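You operate a simulated robot arm through the tools that you are given. There is no shell and no other tool. Be economical: measure what you need, move in short steps, check, and stop when the job is done.

The job below is to be done with a simulated two-armed robot. You get a single attempt, and the scene is never put back.

JOB
Take the blue can and leave it on the top board of the grey shelf. Then fetch the white filter and stand it on the top of the grey cabinet. Then fetch the black-handled jug and set it on the top of bench nine. Do these in the order given. Set down upright: blue can, white filter, black-handled jug.

It is judged by the outcome, as a careful person would: the job done as asked, and still so three seconds after it is handed in. It fails if anything else is knocked over, pushed out of place, dropped, spilled or broken.

ROBOT AND FRAMES
Two 6-joint arms with two-finger parallel grippers on one trunk, on a base that drives. Base frame: it is fixed to the floor where the robot stands at the start and does not move with it; the origin is under the middle of the robot, x ahead of it, y to its left, z up. Units: m, rad, N and s.
The left shoulder is at the start at [0.06, 0.187, 0.947], the right one opposite. With the tool pointing down near the work surface each hand reaches from about 0.22 to 0.62 m from the robot's upright axis, wherever it stands, measured 20 degrees to its own side. Places, roughly: black-handled jug [-11.25, 9, 1]; top board of the grey shelf [0.6, 1.1, 1.5]; top of bench nine [-7.4, 7.5, 0.9]; top of the grey cabinet [-2.1, -1.6, 0.3]; white filter (4x4x10 cm) [-1.6, -1.5, 0.9]. Payload 1.57 kg a hand.
The tool frame of a hand sits at the grasp point between the pads (the TCP): z along the fingers, y along the line on which they close. The tips reach 0.03 m beyond it. Largest opening 0.11 m; finger width 0.024, thickness 0.012; the body of the gripper, 0.048 by 0.112 m, starts 0.078 m behind the TCP.
Orientation is that of the tool frame in the base frame, as a unit quaternion [x, y, z, w]. With the fingers straight down and closing along the base's y, the tool's x points along the base's -x, its y along +y and its z along -z.

CONTROLS
- The arms move only by the tool nudge_tool. It takes "left_deltas", "right_deltas" or both (then of equal length, played together; a hand with none holds still); each is a list of rows, each a list of 6 numbers: the shift along the tool's x, y, z in cm, then the turn, a rotation vector about the tool's x, y, z in rad. In form: [[dx, dy, dz, ax, ay, az], ...]. A call has 1 to 10 rows; each row shifts and turns the commanded pose from where the row before left it, along the tool's axes as they then stand. "left_grip" and "right_grip" are, for a hand that has rows, the finger opening in cm, from 0 to 11, set as the call begins (left out, the last holds). A row lasts 0.2 s, in which the tool goes at most 0.05 m and 0.15 rad; a call with a longer step from one row to the next is refused whole, and so is a gripper value outside its range. A pose out of reach is approached as far as the arm can. The call stops where the force on the tool passes 40 N (or 10 N more than at its start, if that is more) or the arm is blocked; 0.2 s more then pass. The fingers move at their own pace (about 0.153 m/s each) and stop on an object; they squeeze with about 38 N. The grip force told is the motor's: it shows also when the fingers shut on nothing. Time passes only in rows, and 0.2 s behind the last, so rows that do not move let the fingers close. It gives the time, the measured TCP pose, the force on the tool (base axes), the opening and the grip force at its end, in the units of the frame above (readings bear some noise), with the torque about the TCP (base axes, N m) and any sound that the robot's microphone picked up.
- Cameras (640 x 400 px; columns grow to the right, rows downward): "scene" is now at [0.0071, 0.0087, 1.4759]; the picture's right is [0.11, -0.99, 0.00], its down [-0.86, -0.10, -0.50] and it looks along [0.50, 0.06, -0.87] (base axes); focal length 258 px, centre (320, 200). "left" rides on the left gripper at [0.07, -0.016, -0.141] in its tool frame; the picture's right is [0.23, 0.97, 0.00], its down [-0.86, 0.20, -0.48] and it looks along [-0.47, 0.11, 0.88] (tool axes); focal length 222 px, centre (320, 200). "right" rides on the right gripper at [0.07, 0.016, -0.141] in its tool frame; the picture's right is [-0.23, 0.97, 0.00], its down [-0.86, -0.20, -0.48] and it looks along [-0.47, -0.11, 0.88] (tool axes); focal length 222 px, centre (320, 200).
- get_image(camera): a new picture of that camera. It takes no simulated time.
- slide_trunk(by): slides the trunk up (or, below 0, down) by that many m; the arms and the scene camera ride with it, the base frame stays. It gives what a move gives, with no picture.
- drive_base(legs): drives the robot by 1 to 6 legs, each [ahead, left, turn to the left] in m, m and rad, along the robot's own axes; the way and the turn of a leg run together, so that a leg with both is an arc; at most 1.5 m and 3.142 rad a leg. The arms and the cameras ride along, it lands a little off, and it stops where it bumps. It gives what a move gives.
- pan_tilt(pan, tilt): turns the head with the scene camera to pan (to the left, within 1.501 rad either way) and tilt (down, from -0.506 to 1.204), counted from straight ahead of the robot. It gives what a move gives.
- measure_at(camera, pixels): for up to 12 pixels [column, row] of the newest picture of that camera ("zoom" is the newest enlarged one), the place [x, y, z] in the base frame of the surface seen there, good to about 0.002 m. It takes no simulated time.
- close_up(camera, box): a new picture of the part [left, top, right, bottom] of that camera's present view, enlarged. It takes no simulated time.
- close_job(): hands the job in; it is judged then, once.

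Work in short steps. Measure before you move; look again where a grasp or a placing could have gone wrong, and mend it. You have 110 turns and 108 pictures in all, those below and enlarged ones among them. Open the grippers and draw the arms clear of the work before you hand the job in, unless the task says otherwise; then end with one line.

The tools are called after "Call:" as name(argument=value, ...) on one line, values as JSON. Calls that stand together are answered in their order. nudge_tool: Moves the arms, as the interface text tells. Its arguments: {"type":"object","properties":{"left_deltas":{"type":"array"},"left_grip":{"type":"number"},"right_deltas":{"type":"array"},"right_grip":{"type":"number"}},"required":[]} The other tools are called the same way: slide_trunk (by) slides the trunk up or down; drive_base (legs) drives the base; pan_tilt (pan, tilt) turns the head that bears the scene camera; get_image (camera) takes a picture; measure_at (camera, pixels) gives the place of the surface under pixels of a picture; close_up (camera, box) takes an enlarged picture of a part of a camera's view; close_job () hands the job in.

At the start:

```text
time: 0.0
left_ee_pos: [0.2874, 0.1889, 0.9468]
left_orientation: [0.0, 1.0, 0.0, 0.0]
left_wrist_force: [-0.1, 0.1, 0.4]
left_torque: [0.0, 0.0, 0.01]
left_finger_gap: 0.11
left_finger_force: 0.1
right_ee_pos: [0.2757, -0.0545, 0.9401]
right_orientation: [0.0, 1.0, 0.0, 0.001]
right_wrist_force: [0.1, 0.9, 0.0]
right_torque: [0.01, 0.01, 0.01]
right_finger_gap: 0.11
right_finger_force: 0.1
trunk travel left (down, up): [-0.575, 0.415]
robot x, y, heading: [0.0005, 0.0005, 0.002]
head pan, tilt: [0.112, 1.045]
```

scene: 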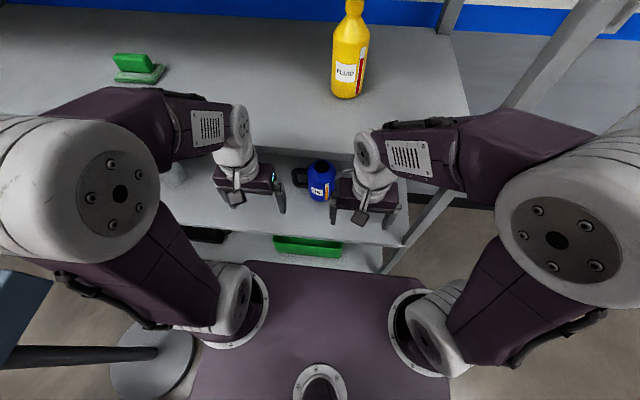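
right: 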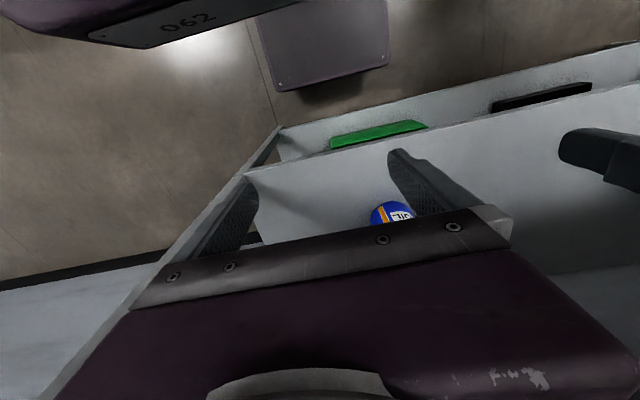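
left: 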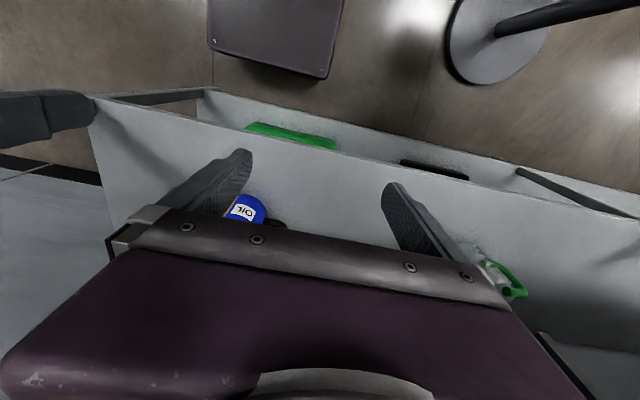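

The blue can shows at about (318,180) in the scene picture, on a board below another board. I measure it and the boards around it.

Call:
measure_at(camera="scene", pixels=[[318, 166], [318, 180], [318, 198], [300, 178], [330, 220], [300, 230], [300, 150], [345, 150], [348, 92], [200, 110], [405, 175], [305, 248]])

Call:
close_up(camera="scene", box=[200, 120, 440, 270])

Call:
pan_tilt(pan=0.9, tilt=0.3)

Call:
get_image(camera="scene")

```text
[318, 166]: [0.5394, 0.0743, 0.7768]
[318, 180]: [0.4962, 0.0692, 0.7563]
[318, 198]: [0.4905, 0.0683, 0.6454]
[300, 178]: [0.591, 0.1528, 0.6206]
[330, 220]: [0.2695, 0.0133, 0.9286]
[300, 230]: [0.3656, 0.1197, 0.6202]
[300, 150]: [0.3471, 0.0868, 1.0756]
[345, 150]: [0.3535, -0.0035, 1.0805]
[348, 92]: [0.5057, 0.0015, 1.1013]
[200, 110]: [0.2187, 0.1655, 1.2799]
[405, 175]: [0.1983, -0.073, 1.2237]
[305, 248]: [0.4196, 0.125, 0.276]
```

```text
2.67 times, centred on (320, 195) of scene
```

zoom: 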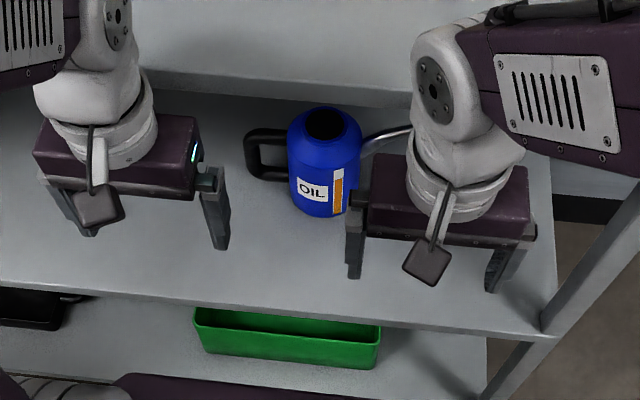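

```text
time: 1.1
left_ee_pos: [0.2879, 0.1889, 0.9472]
left_orientation: [0.0, 1.0, 0.0, 0.0]
left_wrist_force: [1.0, 0.5, 0.5]
left_torque: [0.01, 0.01, 0.02]
left_finger_gap: 0.1099
left_finger_force: 0.1
right_ee_pos: [0.2756, -0.0571, 0.9404]
right_orientation: [0.0, 1.0, 0.0, 0.0]
right_wrist_force: [-1.2, 1.5, 0.0]
right_torque: [0.0, 0.01, -0.02]
right_finger_gap: 0.11
right_finger_force: 0.1
trunk travel left (down, up): [-0.575, 0.415]
robot x, y, heading: [-0.0025, 0.0013, 0.001]
head pan, tilt: [0.901, 0.3]
```

```text
103 pictures are left
```

scene: 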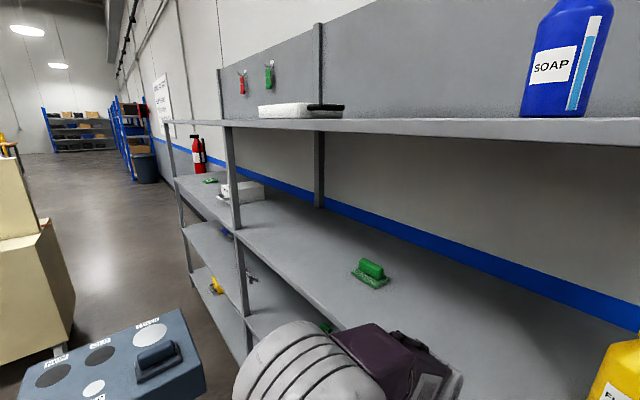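

The shelf's top board carries a blue SOAP bottle and a white brush. I measure the boards' edges and free spots.

Call:
measure_at(camera="scene", pixels=[[240, 126], [500, 136], [400, 132], [400, 122], [500, 122], [555, 110], [330, 116], [370, 270], [300, 265], [290, 310], [272, 345], [600, 380]])

Call:
pan_tilt(pan=0.0, tilt=0.2)

Call:
get_image(camera="scene")

```text
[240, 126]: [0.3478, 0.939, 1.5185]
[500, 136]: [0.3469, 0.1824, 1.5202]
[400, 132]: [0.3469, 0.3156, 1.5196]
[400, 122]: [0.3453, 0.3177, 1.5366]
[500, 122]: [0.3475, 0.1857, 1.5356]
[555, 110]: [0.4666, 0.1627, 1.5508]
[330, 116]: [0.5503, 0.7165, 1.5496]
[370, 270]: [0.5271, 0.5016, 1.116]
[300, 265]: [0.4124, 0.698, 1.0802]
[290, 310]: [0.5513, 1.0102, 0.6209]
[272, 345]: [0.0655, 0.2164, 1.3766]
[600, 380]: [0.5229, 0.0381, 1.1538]
```

```text
time: 2.3
left_ee_pos: [0.2867, 0.1884, 0.9485]
left_orientation: [0.0, 1.0, -0.001, -0.001]
left_wrist_force: [-0.8, -0.2, -0.1]
left_torque: [0.01, 0.01, 0.0]
left_finger_gap: 0.1099
left_finger_force: 0.0
right_ee_pos: [0.2765, -0.0549, 0.9395]
right_orientation: [0.0, 1.0, 0.0, 0.0]
right_wrist_force: [0.7, -0.8, 0.4]
right_torque: [0.03, -0.04, 0.04]
right_finger_gap: 0.1101
right_finger_force: 0.0
trunk travel left (down, up): [-0.575, 0.415]
robot x, y, heading: [-0.0021, 0.001, 0.001]
head pan, tilt: [0.0, 0.201]
```

```text
102 pictures are left
```

scene: 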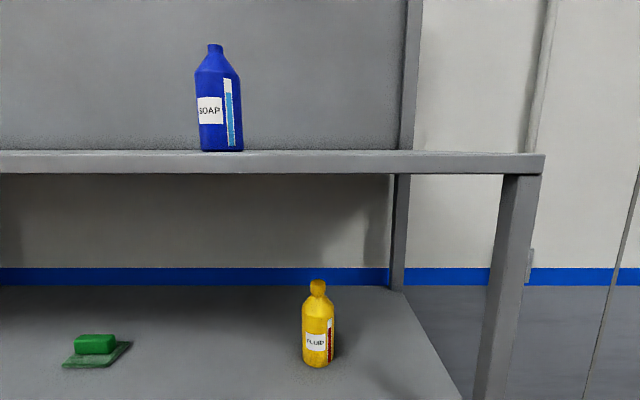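

The top board is at z≈1.545 with its front at x≈0.347, and it is free around y≈0. I back off a little and lower the trunk to see the can level.

Call:
drive_base(legs=[[-0.3, 0, 0]])

Call:
slide_trunk(by=-0.4)

Call:
pan_tilt(pan=0.0, tilt=0.5)

Call:
get_image(camera="scene")

```text
time: 4.3
left_ee_pos: [-0.0075, 0.1891, 0.9493]
left_orientation: [0.003, 1.0, 0.0, -0.001]
left_wrist_force: [-0.4, 0.0, -0.6]
left_torque: [0.01, -0.02, 0.0]
left_finger_gap: 0.1098
left_finger_force: 0.1
right_ee_pos: [-0.019, -0.0544, 0.9397]
right_orientation: [0.001, 1.0, 0.0, 0.0]
right_wrist_force: [0.1, -0.6, -0.2]
right_torque: [-0.01, 0.01, 0.0]
right_finger_gap: 0.11
right_finger_force: 0.0
trunk travel left (down, up): [-0.575, 0.415]
robot x, y, heading: [-0.2948, -0.0004, -0.005]
head pan, tilt: [0.0, 0.201]
```

```text
time: 8.2
left_ee_pos: [-0.0067, 0.1871, 0.5481]
left_orientation: [0.001, 1.0, -0.001, 0.0]
left_wrist_force: [-0.6, 0.5, 0.4]
left_torque: [0.02, 0.0, 0.03]
left_finger_gap: 0.1103
left_finger_force: 0.0
right_ee_pos: [-0.0198, -0.0551, 0.5402]
right_orientation: [0.002, 1.0, 0.0, 0.0]
right_wrist_force: [-0.4, -0.4, -0.6]
right_torque: [-0.03, -0.05, 0.0]
right_finger_gap: 0.1099
right_finger_force: 0.0
trunk travel left (down, up): [-0.175, 0.815]
robot x, y, heading: [-0.2963, -0.0021, -0.005]
head pan, tilt: [0.0, 0.201]
```

```text
time: 9.0
left_ee_pos: [-0.008, 0.1885, 0.5472]
left_orientation: [0.002, 1.0, 0.0, 0.0]
left_wrist_force: [-0.4, -0.9, -0.3]
left_torque: [-0.02, -0.01, 0.01]
left_finger_gap: 0.1097
left_finger_force: 0.0
right_ee_pos: [-0.02, -0.0551, 0.5397]
right_orientation: [0.002, 1.0, 0.001, -0.001]
right_wrist_force: [-0.1, 0.4, 0.6]
right_torque: [0.01, 0.01, 0.02]
right_finger_gap: 0.1097
right_finger_force: 0.0
trunk travel left (down, up): [-0.175, 0.815]
robot x, y, heading: [-0.2945, 0.0001, -0.008]
head pan, tilt: [0.0, 0.499]
```

```text
101 pictures are left
```

scene: 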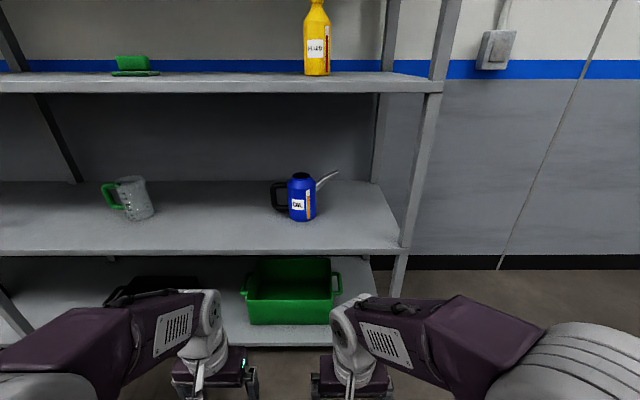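

The can is clear now. I zoom in and measure it.

Call:
close_up(camera="scene", box=[240, 150, 370, 231])

Call:
measure_at(camera="scene", pixels=[[301, 200], [301, 216], [292, 200], [312, 200], [301, 176], [274, 195], [286, 184], [335, 173], [320, 184], [300, 235], [300, 250], [300, 90]])

```text
4.92 times, centred on (305, 190) of scene
```

zoom: 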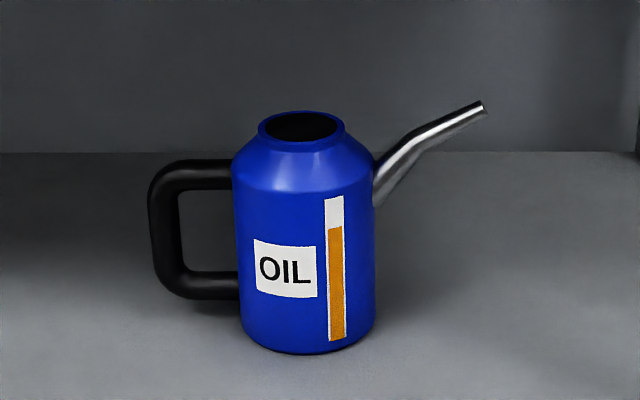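

```text
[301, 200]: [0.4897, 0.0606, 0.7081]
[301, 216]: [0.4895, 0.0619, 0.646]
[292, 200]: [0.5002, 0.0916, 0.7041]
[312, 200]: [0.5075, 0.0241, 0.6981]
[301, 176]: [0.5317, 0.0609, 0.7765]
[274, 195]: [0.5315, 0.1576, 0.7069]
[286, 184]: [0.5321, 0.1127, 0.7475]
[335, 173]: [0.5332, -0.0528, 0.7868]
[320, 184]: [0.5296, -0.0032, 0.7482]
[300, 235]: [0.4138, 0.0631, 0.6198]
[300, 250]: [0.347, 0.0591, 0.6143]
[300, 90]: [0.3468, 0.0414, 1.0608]
```

The can is centred near [0.532, 0.061], about 0.085 m wide, with its handle (inner gap y≈0.103–0.144) to the left and its spout to the right. I will grip the body at z≈0.705 with the left hand tilted 30° below level, one finger through the handle loop. First I raise the trunk and tilt the hand.

Call:
slide_trunk(by=0.16)

Call:
nudge_tool(left_deltas=[[-2, 0, 0, 0, -0.1496, 0], [-1.98, 0, 0.3, 0, -0.1496, 0], [-1.91, 0, 0.59, 0, -0.1496, 0], [-1.8, 0, 0.87, 0, -0.1496, 0], [-1.65, 0, 1.13, 0, -0.1496, 0], [-1.46, 0, 1.36, 0, -0.1496, 0], [-1.24, 0, 1.57, 0, -0.1496, 0], [0, 0, 0, 0, 0, 0]], left_grip=11)

Call:
get_image(camera="scene")

```text
time: 10.8
left_ee_pos: [-0.0082, 0.1889, 0.7082]
left_orientation: [0.002, 1.0, -0.001, 0.0]
left_wrist_force: [-0.2, 0.3, 0.0]
left_torque: [0.01, -0.02, 0.01]
left_finger_gap: 0.1099
left_finger_force: 0.0
right_ee_pos: [-0.0194, -0.0566, 0.6993]
right_orientation: [0.001, 1.0, 0.0, 0.0]
right_wrist_force: [0.4, 0.1, -0.5]
right_torque: [0.01, 0.03, 0.01]
right_finger_gap: 0.1099
right_finger_force: 0.1
trunk travel left (down, up): [-0.335, 0.655]
robot x, y, heading: [-0.2948, 0.0008, -0.003]
head pan, tilt: [0.0, 0.499]
```

```text
time: 12.6
left_ee_pos: [0.1915, 0.1878, 0.7325]
left_orientation: [0.001, 0.866, -0.001, 0.5]
left_wrist_force: [-0.6, 0.0, -0.2]
left_torque: [0.0, 0.02, -0.03]
left_finger_gap: 0.1102
left_finger_force: 0.1
left hand out of reach, approached as far as the arm can: row 4, 5, 6, 7
right_ee_pos: [-0.0196, -0.0558, 0.6998]
right_orientation: [0.002, 1.0, 0.0, 0.0]
right_wrist_force: [0.0, 0.8, 0.2]
right_torque: [-0.03, 0.0, 0.01]
right_finger_gap: 0.1098
right_finger_force: 0.1
trunk travel left (down, up): [-0.335, 0.655]
robot x, y, heading: [-0.2968, 0.0046, -0.008]
head pan, tilt: [0.0, 0.499]
```

```text
99 pictures are left
```

scene: 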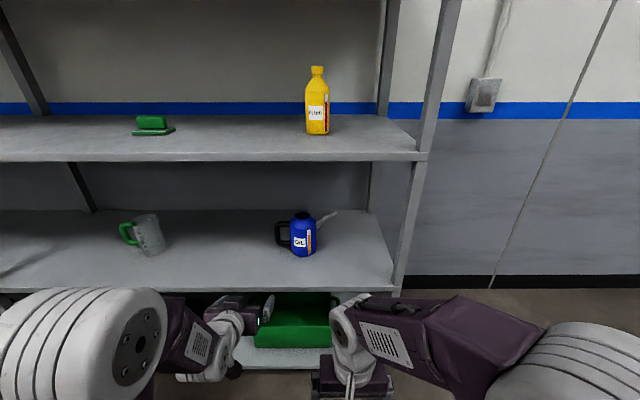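

The hand tilted, ending at x≈0.49 ahead of the robot. I probe how the commanded pose tracks with a small forward move.

Call:
nudge_tool(left_deltas=[[-1, 0, 1.73, 0, 0, 0], [-1, 0, 1.73, 0, 0, 0], [0, 0, 0, 0, 0, 0]])

```text
time: 13.4
left_ee_pos: [0.2321, 0.188, 0.7334]
left_orientation: [0.001, 0.866, 0.0, 0.499]
left_wrist_force: [-0.4, 0.3, 0.5]
left_torque: [-0.01, -0.02, -0.03]
left_finger_gap: 0.1101
left_finger_force: 0.0
right_ee_pos: [-0.0204, -0.0558, 0.6996]
right_orientation: [0.001, 1.0, 0.0, 0.0]
right_wrist_force: [-0.5, 1.1, -0.2]
right_torque: [0.03, -0.04, -0.01]
right_finger_gap: 0.11
right_finger_force: 0.1
trunk travel left (down, up): [-0.335, 0.655]
robot x, y, heading: [-0.2946, 0.0001, -0.001]
head pan, tilt: [0.0, 0.499]
```

Commands track well. I set height and sideways position, then drive to leave 8 cm for the arm. I first measure how far forward the left elbow sticks out.

Call:
measure_at(camera="scene", pixels=[[100, 300], [180, 330], [230, 315], [350, 310], [400, 310], [240, 300]])

Call:
slide_trunk(by=-0.028)

Call:
drive_base(legs=[[0, -0.127, 0], [0.1, 0, 0]])

Call:
get_image(camera="scene")

Call:
get_image(camera="left")

```text
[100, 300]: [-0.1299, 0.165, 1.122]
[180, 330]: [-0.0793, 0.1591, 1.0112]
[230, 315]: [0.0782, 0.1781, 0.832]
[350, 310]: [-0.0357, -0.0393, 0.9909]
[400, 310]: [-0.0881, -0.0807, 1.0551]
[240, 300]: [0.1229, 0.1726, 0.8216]
```

```text
time: 14.1
left_ee_pos: [0.2307, 0.1878, 0.7068]
left_orientation: [0.002, 0.866, -0.001, 0.5]
left_wrist_force: [-0.2, -0.5, 0.0]
left_torque: [-0.01, -0.02, -0.01]
left_finger_gap: 0.11
left_finger_force: 0.2
right_ee_pos: [-0.0189, -0.0553, 0.6717]
right_orientation: [0.002, 1.0, 0.0, 0.001]
right_wrist_force: [0.3, 0.6, -0.2]
right_torque: [0.0, 0.01, -0.02]
right_finger_gap: 0.1101
right_finger_force: 0.0
trunk travel left (down, up): [-0.307, 0.683]
robot x, y, heading: [-0.2922, 0.0008, -0.008]
head pan, tilt: [0.0, 0.499]
```

```text
time: 16.1
left_ee_pos: [0.3303, 0.0615, 0.7048]
left_orientation: [0.003, 0.867, -0.002, 0.499]
left_wrist_force: [0.5, -0.2, 0.5]
left_torque: [0.01, -0.01, 0.04]
left_finger_gap: 0.11
left_finger_force: 0.1
right_ee_pos: [0.0799, -0.1819, 0.672]
right_orientation: [0.003, 1.0, 0.0, -0.001]
right_wrist_force: [0.1, -0.4, -0.4]
right_torque: [-0.06, 0.01, 0.0]
right_finger_gap: 0.1097
right_finger_force: 0.0
trunk travel left (down, up): [-0.307, 0.683]
robot x, y, heading: [-0.1946, -0.1228, -0.006]
head pan, tilt: [0.0, 0.499]
```

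```text
98 pictures are left
```

scene: 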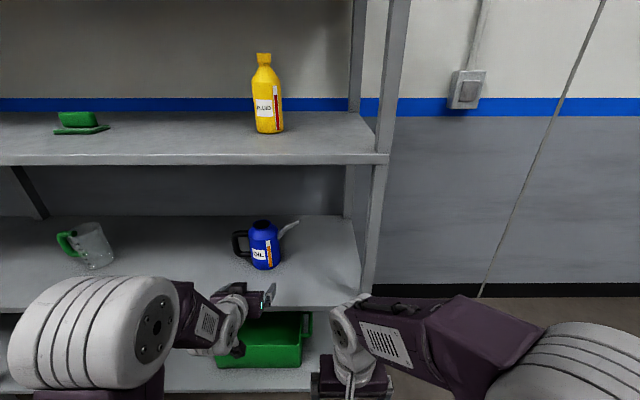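

```text
97 pictures are left
```

left: 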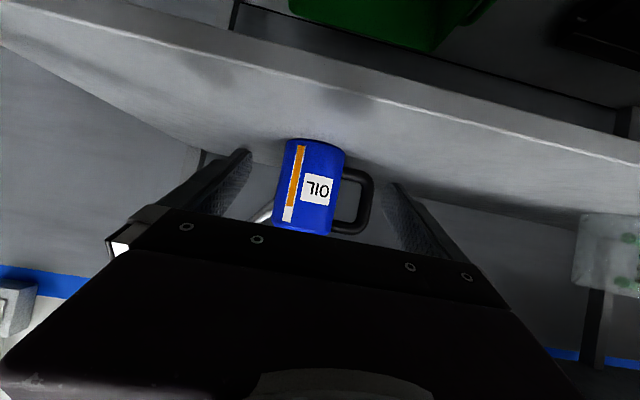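

Hand is level with the can (y 0.0615, z 0.705). I advance 0.12 m with the base and re-measure the handle gap.

Call:
drive_base(legs=[[0.12, 0, 0]])

Call:
close_up(camera="left", box=[170, 80, 490, 280])

```text
time: 17.4
left_ee_pos: [0.4497, 0.061, 0.7064]
left_orientation: [0.002, 0.867, -0.001, 0.499]
left_wrist_force: [-0.3, -0.9, 0.0]
left_torque: [0.0, 0.0, -0.01]
left_finger_gap: 0.11
left_finger_force: 0.1
right_ee_pos: [0.1981, -0.1813, 0.6724]
right_orientation: [0.003, 1.0, 0.0, -0.002]
right_wrist_force: [1.0, 0.6, 0.3]
right_torque: [0.01, 0.06, 0.0]
right_finger_gap: 0.1104
right_finger_force: 0.0
trunk travel left (down, up): [-0.307, 0.683]
robot x, y, heading: [-0.0752, -0.1256, -0.003]
head pan, tilt: [0.0, 0.499]
```

```text
2.00 times, centred on (330, 180) of left
```

zoom: 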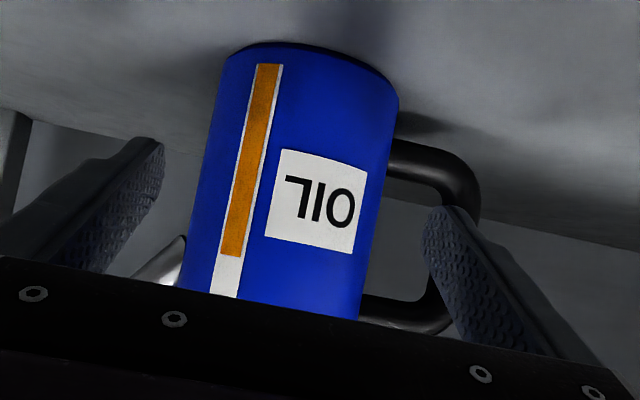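

The left fingertip at zoom (440,215) looks close to the handle bar; I measure the handle's inner edges and the fingertips.

Call:
measure_at(camera="zoom", pixels=[[443, 195], [465, 190], [425, 310], [435, 320], [400, 160], [405, 300], [430, 220], [470, 225], [445, 210], [385, 200], [200, 200], [155, 150]])

Call:
get_image(camera="scene")

```text
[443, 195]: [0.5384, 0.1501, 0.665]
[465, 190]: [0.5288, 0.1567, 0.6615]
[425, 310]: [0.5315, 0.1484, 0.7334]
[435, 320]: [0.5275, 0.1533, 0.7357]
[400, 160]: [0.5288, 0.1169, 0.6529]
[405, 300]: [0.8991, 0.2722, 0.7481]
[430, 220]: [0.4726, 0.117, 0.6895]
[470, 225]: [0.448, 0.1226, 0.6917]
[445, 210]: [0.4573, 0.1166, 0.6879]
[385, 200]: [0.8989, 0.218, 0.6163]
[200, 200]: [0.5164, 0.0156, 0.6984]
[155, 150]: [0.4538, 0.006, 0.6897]
```

```text
95 pictures are left
```

scene: 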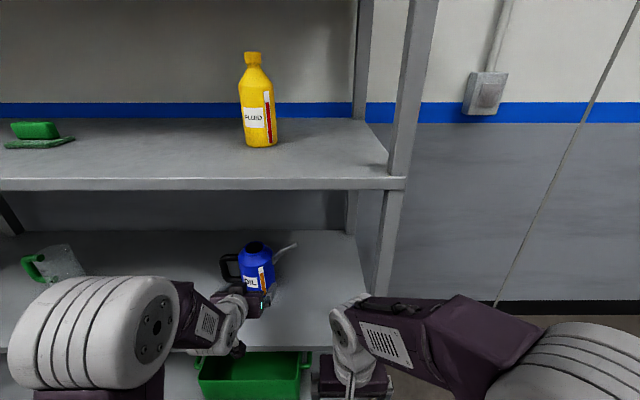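

The finger (y 0.116–0.128) clears the bar (inner edge ≈0.147) and the body. I advance 8.2 cm straight.

Call:
nudge_tool(left_deltas=[[-1.025, 0, 1.775, 0, 0, 0], [-1.025, 0, 1.775, 0, 0, 0], [-1.025, 0, 1.775, 0, 0, 0], [-1.025, 0, 1.775, 0, 0, 0], [0, 0, 0, 0, 0, 0]])

Call:
close_up(camera="scene", box=[160, 210, 340, 322])

```text
time: 18.6
left_ee_pos: [0.5289, 0.0626, 0.7049]
left_orientation: [0.002, 0.866, -0.001, 0.5]
left_wrist_force: [0.7, 0.0, -0.5]
left_torque: [0.0, -0.02, -0.01]
left_finger_gap: 0.1101
left_finger_force: 0.1
right_ee_pos: [0.1986, -0.1818, 0.6711]
right_orientation: [0.002, 1.0, 0.0, 0.0]
right_wrist_force: [-0.2, 1.1, 0.0]
right_torque: [0.02, 0.03, 0.02]
right_finger_gap: 0.11
right_finger_force: 0.1
trunk travel left (down, up): [-0.307, 0.683]
robot x, y, heading: [-0.077, -0.1246, -0.005]
head pan, tilt: [0.0, 0.499]
```

```text
3.56 times, centred on (250, 266) of scene
```

zoom: 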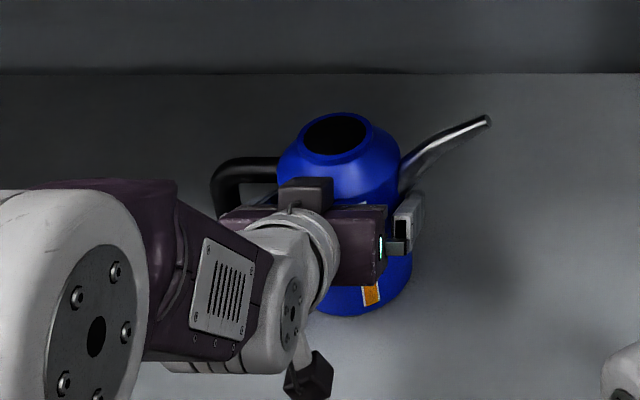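

No contact, the hand is in place around the body. I close and lift slightly (3 cm).

Call:
nudge_tool(left_deltas=[[0, 0, 0, 0, 0, 0], [0, 0, 0, 0, 0, 0], [0, 0, 0, 0, 0, 0], [0, 0, 0, 0, 0, 0]], left_grip=0)

Call:
slide_trunk(by=0.04)

Call:
get_image(camera="left")

```text
time: 19.6
left_ee_pos: [0.5298, 0.063, 0.7066]
left_orientation: [0.002, 0.866, -0.001, 0.5]
left_wrist_force: [0.3, -0.3, -0.1]
left_torque: [-0.1, -0.1, -0.07]
left_finger_gap: 0.0986
left_finger_force: 38.6
right_ee_pos: [0.1982, -0.1819, 0.6717]
right_orientation: [0.002, 1.0, 0.0, 0.0]
right_wrist_force: [0.0, 0.1, 0.8]
right_torque: [-0.03, -0.03, 0.02]
right_finger_gap: 0.1101
right_finger_force: 0.0
trunk travel left (down, up): [-0.307, 0.683]
robot x, y, heading: [-0.0775, -0.1241, -0.001]
head pan, tilt: [0.0, 0.499]
```

```text
time: 20.4
left_ee_pos: [0.5297, 0.0635, 0.7454]
left_orientation: [0.003, 0.866, -0.002, 0.5]
left_wrist_force: [-0.4, -0.3, -2.7]
left_torque: [-0.02, 0.0, 0.01]
left_finger_gap: 0.0987
left_finger_force: 37.9
right_ee_pos: [0.1983, -0.1812, 0.7117]
right_orientation: [0.003, 1.0, 0.0, 0.001]
right_wrist_force: [0.9, -0.2, 0.0]
right_torque: [0.01, -0.01, 0.02]
right_finger_gap: 0.1101
right_finger_force: 0.0
trunk travel left (down, up): [-0.347, 0.643]
robot x, y, heading: [-0.077, -0.1242, -0.002]
head pan, tilt: [0.0, 0.499]
```

```text
93 pictures are left
```

left: 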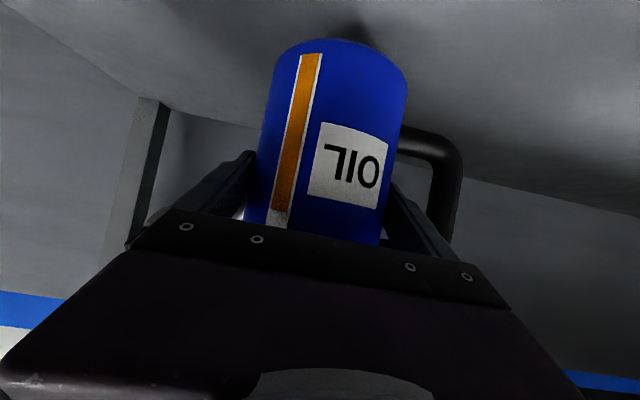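

The can is held (2.7 N, gap 0.0987). I back out of the shelf, then raise the trunk fully.

Call:
drive_base(legs=[[-0.38, 0, 0]])

Call:
slide_trunk(by=0.64)

Call:
nudge_tool(left_deltas=[[-3.46, 0, -2, 0, 0, 0], [-3.46, 0, -2, 0, 0, 0], [-3.46, 0, -2, 0, 0, 0], [-3.46, 0, -2, 0, 0, 0], [-3.46, 0, -2, 0, 0, 0], [-3.46, 0, -2, 0, 0, 0], [-3.46, 0, -2, 0, 0, 0], [0, 0, 0, 0, 0, 0]])

Call:
get_image(camera="scene")

```text
time: 22.8
left_ee_pos: [0.1455, 0.0687, 0.7465]
left_orientation: [-0.002, 0.866, 0.001, 0.501]
left_wrist_force: [0.5, -0.4, -2.0]
left_torque: [-0.01, 0.0, -0.01]
left_finger_gap: 0.0989
left_finger_force: 37.7
right_ee_pos: [-0.1842, -0.1804, 0.7129]
right_orientation: [-0.002, 1.0, 0.0, 0.001]
right_wrist_force: [-0.1, 0.0, 1.1]
right_torque: [0.02, -0.02, 0.0]
right_finger_gap: 0.1103
right_finger_force: 0.1
trunk travel left (down, up): [-0.347, 0.643]
robot x, y, heading: [-0.4615, -0.1219, 0.001]
head pan, tilt: [0.0, 0.499]
```

```text
refused: 0.64 is not a number from -0.4 to 0.4
```

```text
time: 24.6
left_ee_pos: [0.1447, 0.069, 1.027]
left_orientation: [-0.001, 0.866, 0.0, 0.499]
left_wrist_force: [0.0, -0.7, -2.2]
left_torque: [-0.06, 0.02, 0.01]
left_finger_gap: 0.0987
left_finger_force: 38.3
right_ee_pos: [-0.1827, -0.1791, 0.7123]
right_orientation: [-0.003, 1.0, 0.0, 0.0]
right_wrist_force: [-0.4, 0.3, -0.2]
right_torque: [0.0, -0.03, 0.0]
right_finger_gap: 0.1099
right_finger_force: 0.1
trunk travel left (down, up): [-0.347, 0.643]
robot x, y, heading: [-0.4583, -0.1242, 0.004]
head pan, tilt: [0.0, 0.499]
```

```text
92 pictures are left
```

scene: 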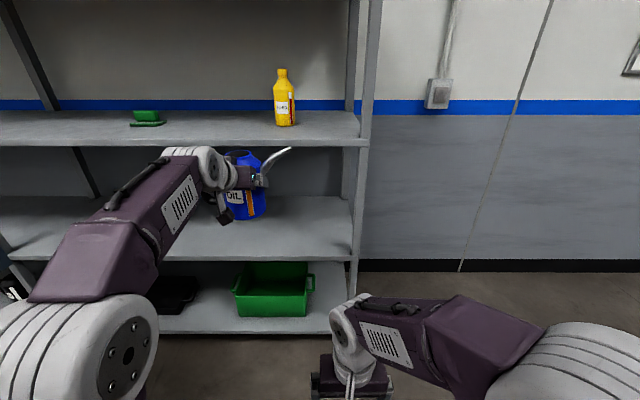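

The arm has raised the can to z 1.027; the trunk now goes up in two slides, then I look at the top board.

Call:
slide_trunk(by=0.4)

Call:
slide_trunk(by=0.24)

Call:
get_image(camera="scene")

```text
time: 28.4
left_ee_pos: [0.1434, 0.0689, 1.4258]
left_orientation: [-0.002, 0.866, 0.001, 0.5]
left_wrist_force: [0.1, -0.7, -2.0]
left_torque: [-0.05, -0.04, 0.0]
left_finger_gap: 0.099
left_finger_force: 37.9
right_ee_pos: [-0.1832, -0.1795, 1.1112]
right_orientation: [-0.002, 1.0, 0.0, 0.0]
right_wrist_force: [0.1, -0.4, 0.5]
right_torque: [-0.01, 0.0, 0.01]
right_finger_gap: 0.1099
right_finger_force: 0.0
trunk travel left (down, up): [-0.747, 0.243]
robot x, y, heading: [-0.4605, -0.1267, 0.002]
head pan, tilt: [0.0, 0.499]
```

```text
time: 30.9
left_ee_pos: [0.1442, 0.0691, 1.6669]
left_orientation: [-0.001, 0.866, 0.001, 0.5]
left_wrist_force: [-0.4, 0.1, -2.4]
left_torque: [-0.04, 0.08, 0.0]
left_finger_gap: 0.099
left_finger_force: 37.5
right_ee_pos: [-0.183, -0.1795, 1.3513]
right_orientation: [-0.002, 1.0, 0.0, 0.0]
right_wrist_force: [0.3, 0.0, 0.1]
right_torque: [-0.01, -0.02, -0.01]
right_finger_gap: 0.1101
right_finger_force: 0.0
trunk travel left (down, up): [-0.987, 0.003]
robot x, y, heading: [-0.456, -0.1233, 0.0]
head pan, tilt: [0.0, 0.499]
```

```text
91 pictures are left
```

scene: 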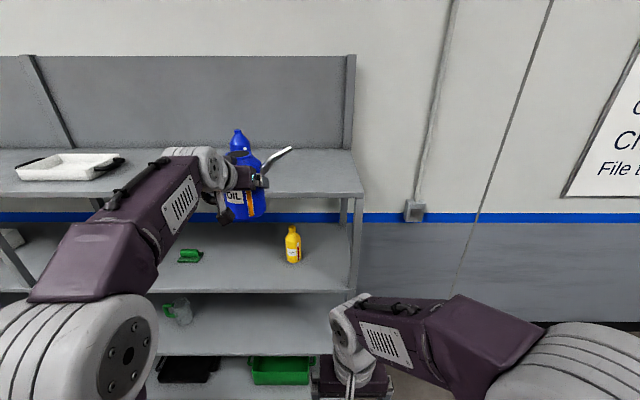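

I measure the free part of the top board: its right end, the soap and the tray.

Call:
measure_at(camera="scene", pixels=[[355, 185], [345, 160], [310, 170], [310, 190], [238, 140], [118, 158], [135, 172], [150, 160], [264, 212], [246, 216], [283, 155], [120, 183]])

```text
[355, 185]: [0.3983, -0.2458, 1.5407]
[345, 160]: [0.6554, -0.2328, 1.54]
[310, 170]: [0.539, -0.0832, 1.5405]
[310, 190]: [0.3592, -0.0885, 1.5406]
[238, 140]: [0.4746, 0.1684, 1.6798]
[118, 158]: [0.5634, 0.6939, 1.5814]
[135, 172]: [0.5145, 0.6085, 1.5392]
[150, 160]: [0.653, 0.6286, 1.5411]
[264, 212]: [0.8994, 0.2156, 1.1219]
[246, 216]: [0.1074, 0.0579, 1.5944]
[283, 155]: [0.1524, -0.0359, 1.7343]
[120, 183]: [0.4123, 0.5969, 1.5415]
```

Board top is z≈1.5405 and free from y≈0.12 down to −0.25. I shift right and drive in so the can sits over [0.47, −0.07].

Call:
drive_base(legs=[[0, -0.139, 0], [0.326, 0, 0]])

Call:
get_image(camera="scene")

```text
time: 34.0
left_ee_pos: [0.464, -0.0662, 1.668]
left_orientation: [-0.003, 0.866, 0.002, 0.501]
left_wrist_force: [-0.6, -0.4, -2.9]
left_torque: [0.02, -0.01, 0.0]
left_finger_gap: 0.0985
left_finger_force: 38.2
right_ee_pos: [0.1382, -0.3151, 1.3531]
right_orientation: [-0.004, 1.0, -0.001, 0.0]
right_wrist_force: [0.7, 0.5, 0.1]
right_torque: [-0.01, -0.02, 0.03]
right_finger_gap: 0.1101
right_finger_force: 0.1
trunk travel left (down, up): [-0.987, 0.003]
robot x, y, heading: [-0.1347, -0.2606, 0.006]
head pan, tilt: [0.0, 0.499]
```

```text
90 pictures are left
```

scene: 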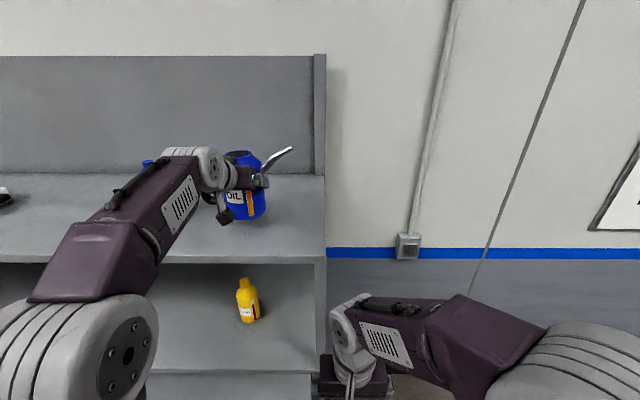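

The can is over the free board. I lower 3.8 cm with the trunk, then a few millimetres with the arm until the weight comes off.

Call:
slide_trunk(by=-0.037)

Call:
nudge_tool(left_deltas=[[0.26, 0, 0.15, 0, 0, 0], [0.17, 0, 0.1, 0, 0, 0], [0, 0, 0, 0, 0, 0]])

Call:
close_up(camera="left", box=[160, 20, 480, 260])

```text
time: 34.8
left_ee_pos: [0.4686, -0.0644, 1.6292]
left_orientation: [-0.003, 0.866, 0.002, 0.499]
left_wrist_force: [-0.3, 0.7, -2.2]
left_torque: [-0.01, 0.03, -0.02]
left_finger_gap: 0.099
left_finger_force: 38.1
right_ee_pos: [0.1406, -0.3158, 1.3144]
right_orientation: [-0.005, 1.0, 0.0, 0.0]
right_wrist_force: [0.1, -0.2, -0.6]
right_torque: [0.01, -0.02, 0.0]
right_finger_gap: 0.11
right_finger_force: 0.1
trunk travel left (down, up): [-0.95, 0.04]
robot x, y, heading: [-0.1383, -0.2591, 0.004]
head pan, tilt: [0.0, 0.499]
```

```text
time: 35.6
left_ee_pos: [0.4678, -0.0665, 1.6254]
left_orientation: [-0.003, 0.865, 0.001, 0.501]
left_wrist_force: [1.8, -0.1, 4.0]
left_torque: [-0.01, 0.17, -0.01]
left_finger_gap: 0.0986
left_finger_force: 37.7
right_ee_pos: [0.1418, -0.3155, 1.3143]
right_orientation: [-0.003, 1.0, -0.001, 0.0]
right_wrist_force: [0.1, 0.0, -0.4]
right_torque: [-0.01, 0.01, 0.04]
right_finger_gap: 0.1101
right_finger_force: 0.0
trunk travel left (down, up): [-0.95, 0.04]
robot x, y, heading: [-0.135, -0.2608, 0.008]
head pan, tilt: [0.0, 0.499]
```

```text
1.67 times, centred on (320, 140) of left
```

zoom: 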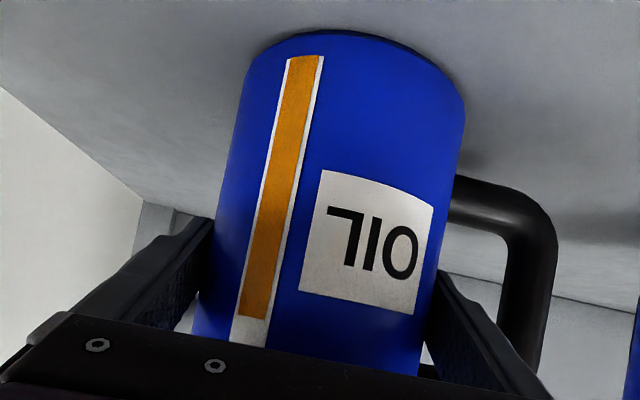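

The force reversed to +4 N: it stands. I open and withdraw straight back (−x).

Call:
nudge_tool(left_deltas=[[0, 0, 0, 0, 0, 0], [0, 0, 0, 0, 0, 0], [0, 0, 0, 0, 0, 0]], left_grip=11)

Call:
nudge_tool(left_deltas=[[0.75, 0, -1.3, 0, 0, 0], [0.75, 0, -1.3, 0, 0, 0], [0.75, 0, -1.3, 0, 0, 0], [0.75, 0, -1.3, 0, 0, 0], [0.75, 0, -1.3, 0, 0, 0], [0.75, 0, -1.3, 0, 0, 0], [0, 0, 0, 0, 0, 0]])

Call:
get_image(camera="left")

```text
time: 36.4
left_ee_pos: [0.4677, -0.0643, 1.624]
left_orientation: [-0.004, 0.866, 0.002, 0.5]
left_wrist_force: [-0.1, 0.1, 0.0]
left_torque: [-0.01, 0.05, 0.01]
left_finger_gap: 0.1098
left_finger_force: 0.1
right_ee_pos: [0.1409, -0.3146, 1.3142]
right_orientation: [-0.005, 1.0, 0.0, 0.0]
right_wrist_force: [0.1, 0.4, 1.1]
right_torque: [-0.02, 0.01, 0.0]
right_finger_gap: 0.11
right_finger_force: 0.0
trunk travel left (down, up): [-0.95, 0.04]
robot x, y, heading: [-0.1354, -0.2617, 0.007]
head pan, tilt: [0.0, 0.499]
```

```text
time: 38.0
left_ee_pos: [0.3766, -0.0666, 1.6243]
left_orientation: [-0.003, 0.866, 0.002, 0.5]
left_wrist_force: [0.3, 0.2, 0.6]
left_torque: [0.0, 0.03, 0.02]
left_finger_gap: 0.1099
left_finger_force: 0.0
right_ee_pos: [0.1414, -0.3145, 1.3148]
right_orientation: [-0.004, 1.0, 0.0, -0.001]
right_wrist_force: [-0.3, 0.2, -0.1]
right_torque: [0.04, 0.01, -0.05]
right_finger_gap: 0.1102
right_finger_force: 0.0
trunk travel left (down, up): [-0.95, 0.04]
robot x, y, heading: [-0.1349, -0.2586, 0.008]
head pan, tilt: [0.0, 0.499]
```

```text
88 pictures are left
```

left: 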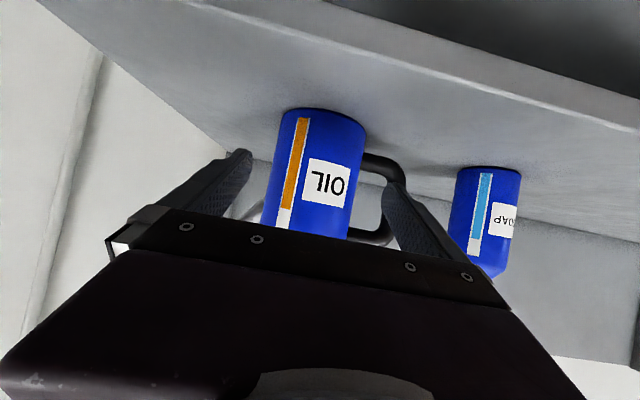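

The can stands upright on the top board. I back off and look around, both sides, before turning.

Call:
drive_base(legs=[[-0.4, 0, 0]])

Call:
pan_tilt(pan=-1.4, tilt=0.45)

Call:
get_image(camera="scene")

Call:
pan_tilt(pan=1.4, tilt=0.6)

Call:
get_image(camera="scene")

```text
time: 40.6
left_ee_pos: [-0.0339, -0.0703, 1.6223]
left_orientation: [0.0, 0.866, 0.0, 0.5]
left_wrist_force: [0.2, 0.1, 0.6]
left_torque: [-0.01, 0.01, -0.02]
left_finger_gap: 0.11
left_finger_force: 0.1
right_ee_pos: [-0.2718, -0.3177, 1.3136]
right_orientation: [-0.001, 1.0, 0.0, -0.001]
right_wrist_force: [0.4, -1.1, -0.2]
right_torque: [0.0, 0.0, 0.02]
right_finger_gap: 0.1097
right_finger_force: 0.1
trunk travel left (down, up): [-0.95, 0.04]
robot x, y, heading: [-0.5523, -0.2621, -0.003]
head pan, tilt: [0.0, 0.499]
```

```text
time: 42.1
left_ee_pos: [-0.0363, -0.0719, 1.6245]
left_orientation: [0.0, 0.866, 0.0, 0.5]
left_wrist_force: [0.1, 0.2, -0.2]
left_torque: [0.0, 0.0, 0.02]
left_finger_gap: 0.1099
left_finger_force: 0.0
right_ee_pos: [-0.2755, -0.3186, 1.3144]
right_orientation: [-0.001, 1.0, -0.001, 0.0]
right_wrist_force: [-0.4, 0.1, 0.6]
right_torque: [-0.01, -0.02, -0.02]
right_finger_gap: 0.1098
right_finger_force: 0.0
trunk travel left (down, up): [-0.95, 0.04]
robot x, y, heading: [-0.5517, -0.2661, -0.0]
head pan, tilt: [-1.4, 0.45]
```

```text
87 pictures are left
```

scene: 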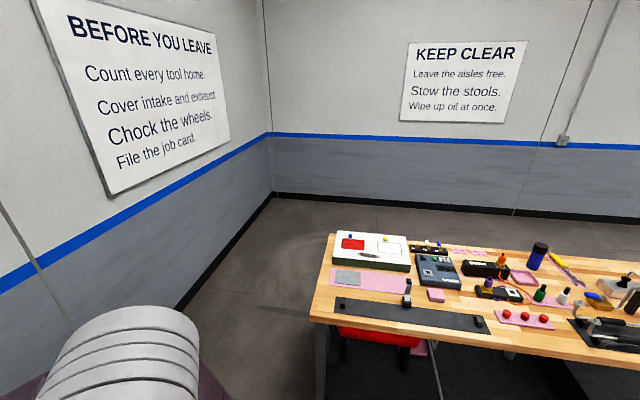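

```text
time: 44.6
left_ee_pos: [-0.0365, -0.0714, 1.6235]
left_orientation: [0.0, 0.866, 0.0, 0.5]
left_wrist_force: [1.0, 0.1, -0.3]
left_torque: [0.02, -0.01, 0.0]
left_finger_gap: 0.1099
left_finger_force: 0.1
right_ee_pos: [-0.2751, -0.3177, 1.3158]
right_orientation: [0.0, 1.0, 0.0, 0.0]
right_wrist_force: [-0.5, 0.1, 0.2]
right_torque: [0.01, -0.02, -0.02]
right_finger_gap: 0.1097
right_finger_force: 0.1
trunk travel left (down, up): [-0.95, 0.04]
robot x, y, heading: [-0.5503, -0.2611, -0.003]
head pan, tilt: [1.4, 0.6]
```

```text
86 pictures are left
```

scene: 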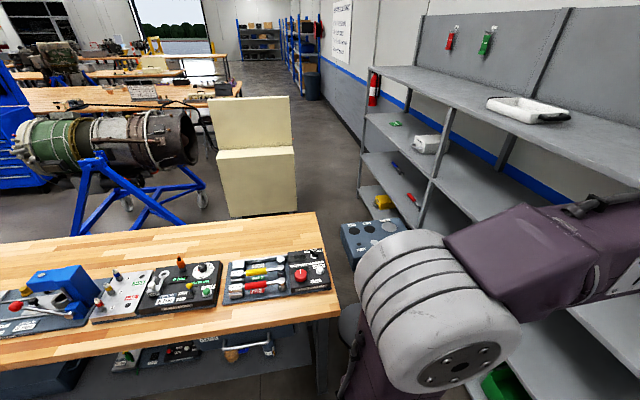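

A bench lies to the left and another to the right. I measure their near edges and the stand.

Call:
measure_at(camera="scene", pixels=[[338, 315], [100, 360], [313, 212], [10, 245], [375, 235], [345, 305], [255, 215], [215, 160], [10, 160], [350, 260]])

Call:
pan_tilt(pan=-1.5, tilt=0.6)

Call:
get_image(camera="scene")

Call:
measure_at(camera="scene", pixels=[[345, 250], [345, 200], [350, 175], [500, 300], [630, 350], [600, 200], [620, 250]])

```text
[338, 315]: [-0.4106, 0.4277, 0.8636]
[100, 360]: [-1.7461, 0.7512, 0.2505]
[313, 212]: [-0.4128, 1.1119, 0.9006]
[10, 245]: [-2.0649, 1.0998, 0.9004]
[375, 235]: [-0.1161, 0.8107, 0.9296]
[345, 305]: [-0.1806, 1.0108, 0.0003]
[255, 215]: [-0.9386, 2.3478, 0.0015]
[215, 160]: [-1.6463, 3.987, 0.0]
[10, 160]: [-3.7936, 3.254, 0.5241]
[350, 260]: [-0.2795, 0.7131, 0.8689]
```

```text
time: 47.1
left_ee_pos: [-0.0377, -0.0701, 1.6248]
left_orientation: [-0.001, 0.866, 0.001, 0.501]
left_wrist_force: [0.1, 0.0, 0.2]
left_torque: [-0.01, -0.01, 0.01]
left_finger_gap: 0.1099
left_finger_force: 0.1
right_ee_pos: [-0.2756, -0.3188, 1.3158]
right_orientation: [0.0, 1.0, 0.0, 0.0]
right_wrist_force: [-0.5, 0.1, -0.3]
right_torque: [-0.01, -0.02, -0.01]
right_finger_gap: 0.1099
right_finger_force: 0.1
trunk travel left (down, up): [-0.95, 0.04]
robot x, y, heading: [-0.5493, -0.2637, -0.0]
head pan, tilt: [-1.499, 0.6]
```

```text
85 pictures are left
```

scene: 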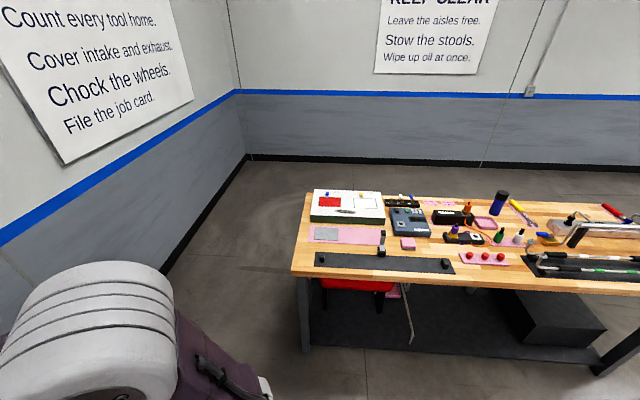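

```text
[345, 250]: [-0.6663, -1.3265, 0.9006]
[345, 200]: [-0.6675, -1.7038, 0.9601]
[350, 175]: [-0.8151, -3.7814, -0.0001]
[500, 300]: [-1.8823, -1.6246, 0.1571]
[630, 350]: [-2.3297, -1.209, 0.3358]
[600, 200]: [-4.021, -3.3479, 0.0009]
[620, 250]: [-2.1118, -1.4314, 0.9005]
```

The bench in front of the filter has its front edge near y≈−1.17, with a grey box beneath it. I turn right 90°, then move along to x≈−1.5 and look.

Call:
drive_base(legs=[[0, 0, -1.571], [0, -1.0, 0]])

Call:
pan_tilt(pan=-0.1, tilt=0.75)

Call:
get_image(camera="scene")

```text
time: 56.2
left_ee_pos: [-1.3894, -0.757, 1.6233]
left_orientation: [0.625, 0.599, -0.362, 0.346]
left_wrist_force: [0.9, 1.3, 0.7]
left_torque: [-0.01, 0.04, -0.02]
left_finger_gap: 0.1101
left_finger_force: 0.0
right_ee_pos: [-1.6266, -0.5098, 1.3145]
right_orientation: [0.722, 0.692, -0.001, -0.001]
right_wrist_force: [-0.4, 0.3, -0.1]
right_torque: [0.02, 0.0, 0.01]
right_finger_gap: 0.1101
right_finger_force: 0.1
trunk travel left (down, up): [-0.95, 0.04]
robot x, y, heading: [-1.5659, -0.2377, -1.615]
head pan, tilt: [-1.499, 0.6]
```

```text
time: 57.7
left_ee_pos: [-1.3906, -0.757, 1.6251]
left_orientation: [0.625, 0.599, -0.361, 0.347]
left_wrist_force: [1.2, -0.3, 0.2]
left_torque: [-0.01, 0.0, 0.02]
left_finger_gap: 0.1102
left_finger_force: 0.0
right_ee_pos: [-1.627, -0.5087, 1.3159]
right_orientation: [0.722, 0.692, 0.0, 0.001]
right_wrist_force: [0.5, -0.1, 0.4]
right_torque: [0.0, -0.03, 0.0]
right_finger_gap: 0.1101
right_finger_force: 0.1
trunk travel left (down, up): [-0.95, 0.04]
robot x, y, heading: [-1.5617, -0.2352, -1.615]
head pan, tilt: [-0.099, 0.75]
```

```text
84 pictures are left
```

scene: 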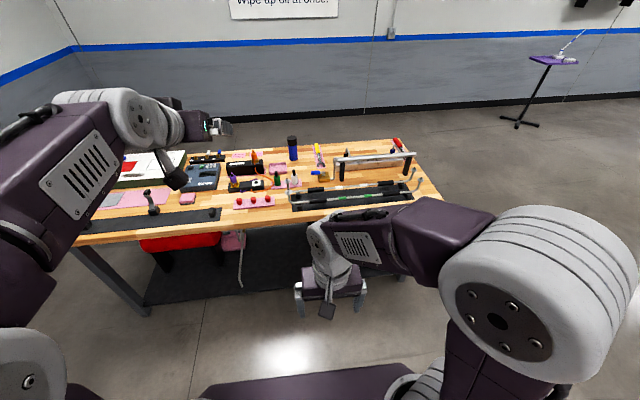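

I zoom in on the bench to find the white filter.

Call:
close_up(camera="scene", box=[180, 115, 440, 278])

```text
2.45 times, centred on (310, 196) of scene
```

zoom: 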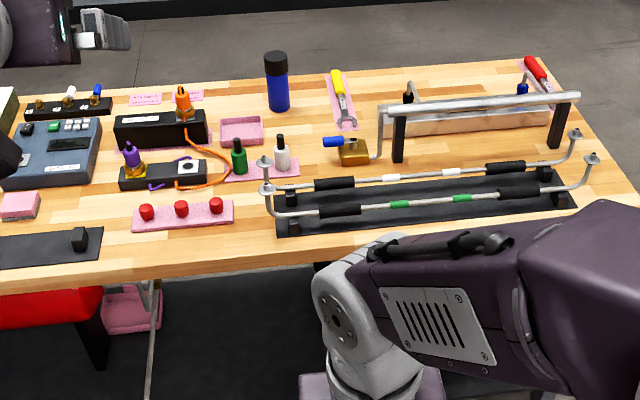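

A white bottle-shaped item stands at zoom (282,155) beside a green one. I measure those and the surroundings.

Call:
measure_at(camera="zoom", pixels=[[282, 160], [280, 140], [239, 158], [262, 175], [277, 90], [352, 150], [264, 162], [293, 195], [100, 260], [340, 240], [300, 160], [390, 140]])

Call:
close_up(camera="scene", box=[250, 150, 360, 219])

```text
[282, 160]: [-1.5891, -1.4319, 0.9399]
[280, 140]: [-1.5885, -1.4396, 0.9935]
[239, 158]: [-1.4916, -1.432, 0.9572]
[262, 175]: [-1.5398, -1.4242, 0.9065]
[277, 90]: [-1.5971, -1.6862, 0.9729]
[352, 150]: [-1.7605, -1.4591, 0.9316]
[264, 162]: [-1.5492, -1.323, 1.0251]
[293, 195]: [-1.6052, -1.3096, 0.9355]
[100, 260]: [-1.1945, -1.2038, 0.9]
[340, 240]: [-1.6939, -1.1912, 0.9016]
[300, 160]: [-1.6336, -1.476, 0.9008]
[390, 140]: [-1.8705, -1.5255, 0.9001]
```

```text
5.80 times, centred on (305, 184) of scene
```

zoom: 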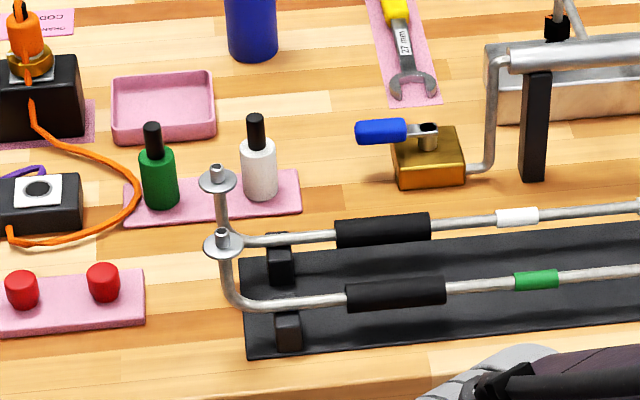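

The white item at [-1.59, −1.44] (≈0.04 wide, top ≈1.0) matches the stated size. Before grasping I inspect the grey cabinet: I straighten, lower the trunk and look under the bench.

Call:
drive_base(legs=[[0, -0.3, 0.044]])

Call:
slide_trunk(by=-0.4)

Call:
slide_trunk(by=-0.4)

Call:
pan_tilt(pan=-0.1, tilt=0.35)

Call:
get_image(camera="scene")

```text
time: 59.7
left_ee_pos: [-1.6551, -0.7441, 1.6241]
left_orientation: [0.612, 0.613, -0.354, 0.353]
left_wrist_force: [-0.2, -0.4, -0.3]
left_torque: [-0.02, -0.01, -0.07]
left_finger_gap: 0.11
left_finger_force: 0.1
right_ee_pos: [-1.9049, -0.5044, 1.3153]
right_orientation: [0.707, 0.707, 0.0, -0.001]
right_wrist_force: [0.8, -0.2, -0.3]
right_torque: [-0.01, 0.0, -0.02]
right_finger_gap: 0.1101
right_finger_force: 0.1
trunk travel left (down, up): [-0.95, 0.04]
robot x, y, heading: [-1.8529, -0.2295, -1.575]
head pan, tilt: [-0.099, 0.75]
```

```text
time: 63.6
left_ee_pos: [-1.6597, -0.7439, 1.2251]
left_orientation: [0.612, 0.613, -0.353, 0.354]
left_wrist_force: [-1.0, 0.0, -0.6]
left_torque: [0.01, 0.0, 0.0]
left_finger_gap: 0.1101
left_finger_force: 0.0
right_ee_pos: [-1.9078, -0.5049, 0.915]
right_orientation: [0.706, 0.708, 0.0, 0.001]
right_wrist_force: [0.0, -0.1, 0.2]
right_torque: [0.02, 0.02, 0.01]
right_finger_gap: 0.11
right_finger_force: 0.2
trunk travel left (down, up): [-0.55, 0.44]
robot x, y, heading: [-1.8497, -0.2307, -1.571]
head pan, tilt: [-0.099, 0.75]
```

```text
time: 67.4
left_ee_pos: [-1.6607, -0.7431, 0.8242]
left_orientation: [0.613, 0.612, -0.353, 0.353]
left_wrist_force: [-0.1, 0.0, -0.2]
left_torque: [0.01, -0.02, -0.02]
left_finger_gap: 0.1098
left_finger_force: 0.1
right_ee_pos: [-1.9085, -0.5057, 0.515]
right_orientation: [0.706, 0.708, 0.0, 0.0]
right_wrist_force: [0.2, -0.2, -0.3]
right_torque: [0.0, -0.02, 0.01]
right_finger_gap: 0.1098
right_finger_force: 0.0
trunk travel left (down, up): [-0.15, 0.84]
robot x, y, heading: [-1.8517, -0.2328, -1.574]
head pan, tilt: [-0.099, 0.75]
```

```text
time: 68.3
left_ee_pos: [-1.6592, -0.7435, 0.8232]
left_orientation: [0.612, 0.613, -0.353, 0.354]
left_wrist_force: [0.2, 1.6, 0.9]
left_torque: [-0.01, -0.02, -0.02]
left_finger_gap: 0.1099
left_finger_force: 0.1
right_ee_pos: [-1.9082, -0.5044, 0.5149]
right_orientation: [0.707, 0.707, 0.0, 0.0]
right_wrist_force: [-0.3, -0.4, -0.1]
right_torque: [0.01, -0.03, -0.01]
right_finger_gap: 0.1097
right_finger_force: 0.1
trunk travel left (down, up): [-0.15, 0.84]
robot x, y, heading: [-1.8552, -0.2291, -1.575]
head pan, tilt: [-0.099, 0.351]
```

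```text
81 pictures are left
```

scene: 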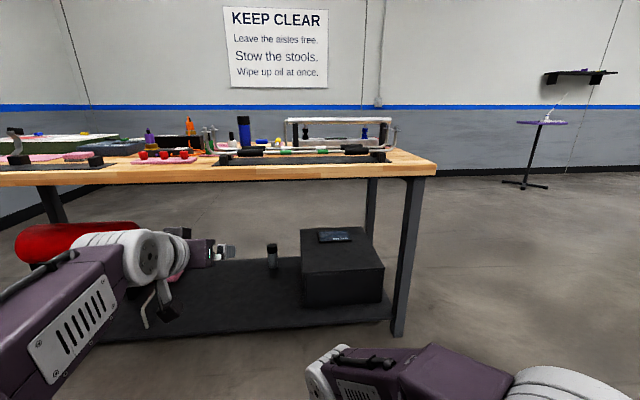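

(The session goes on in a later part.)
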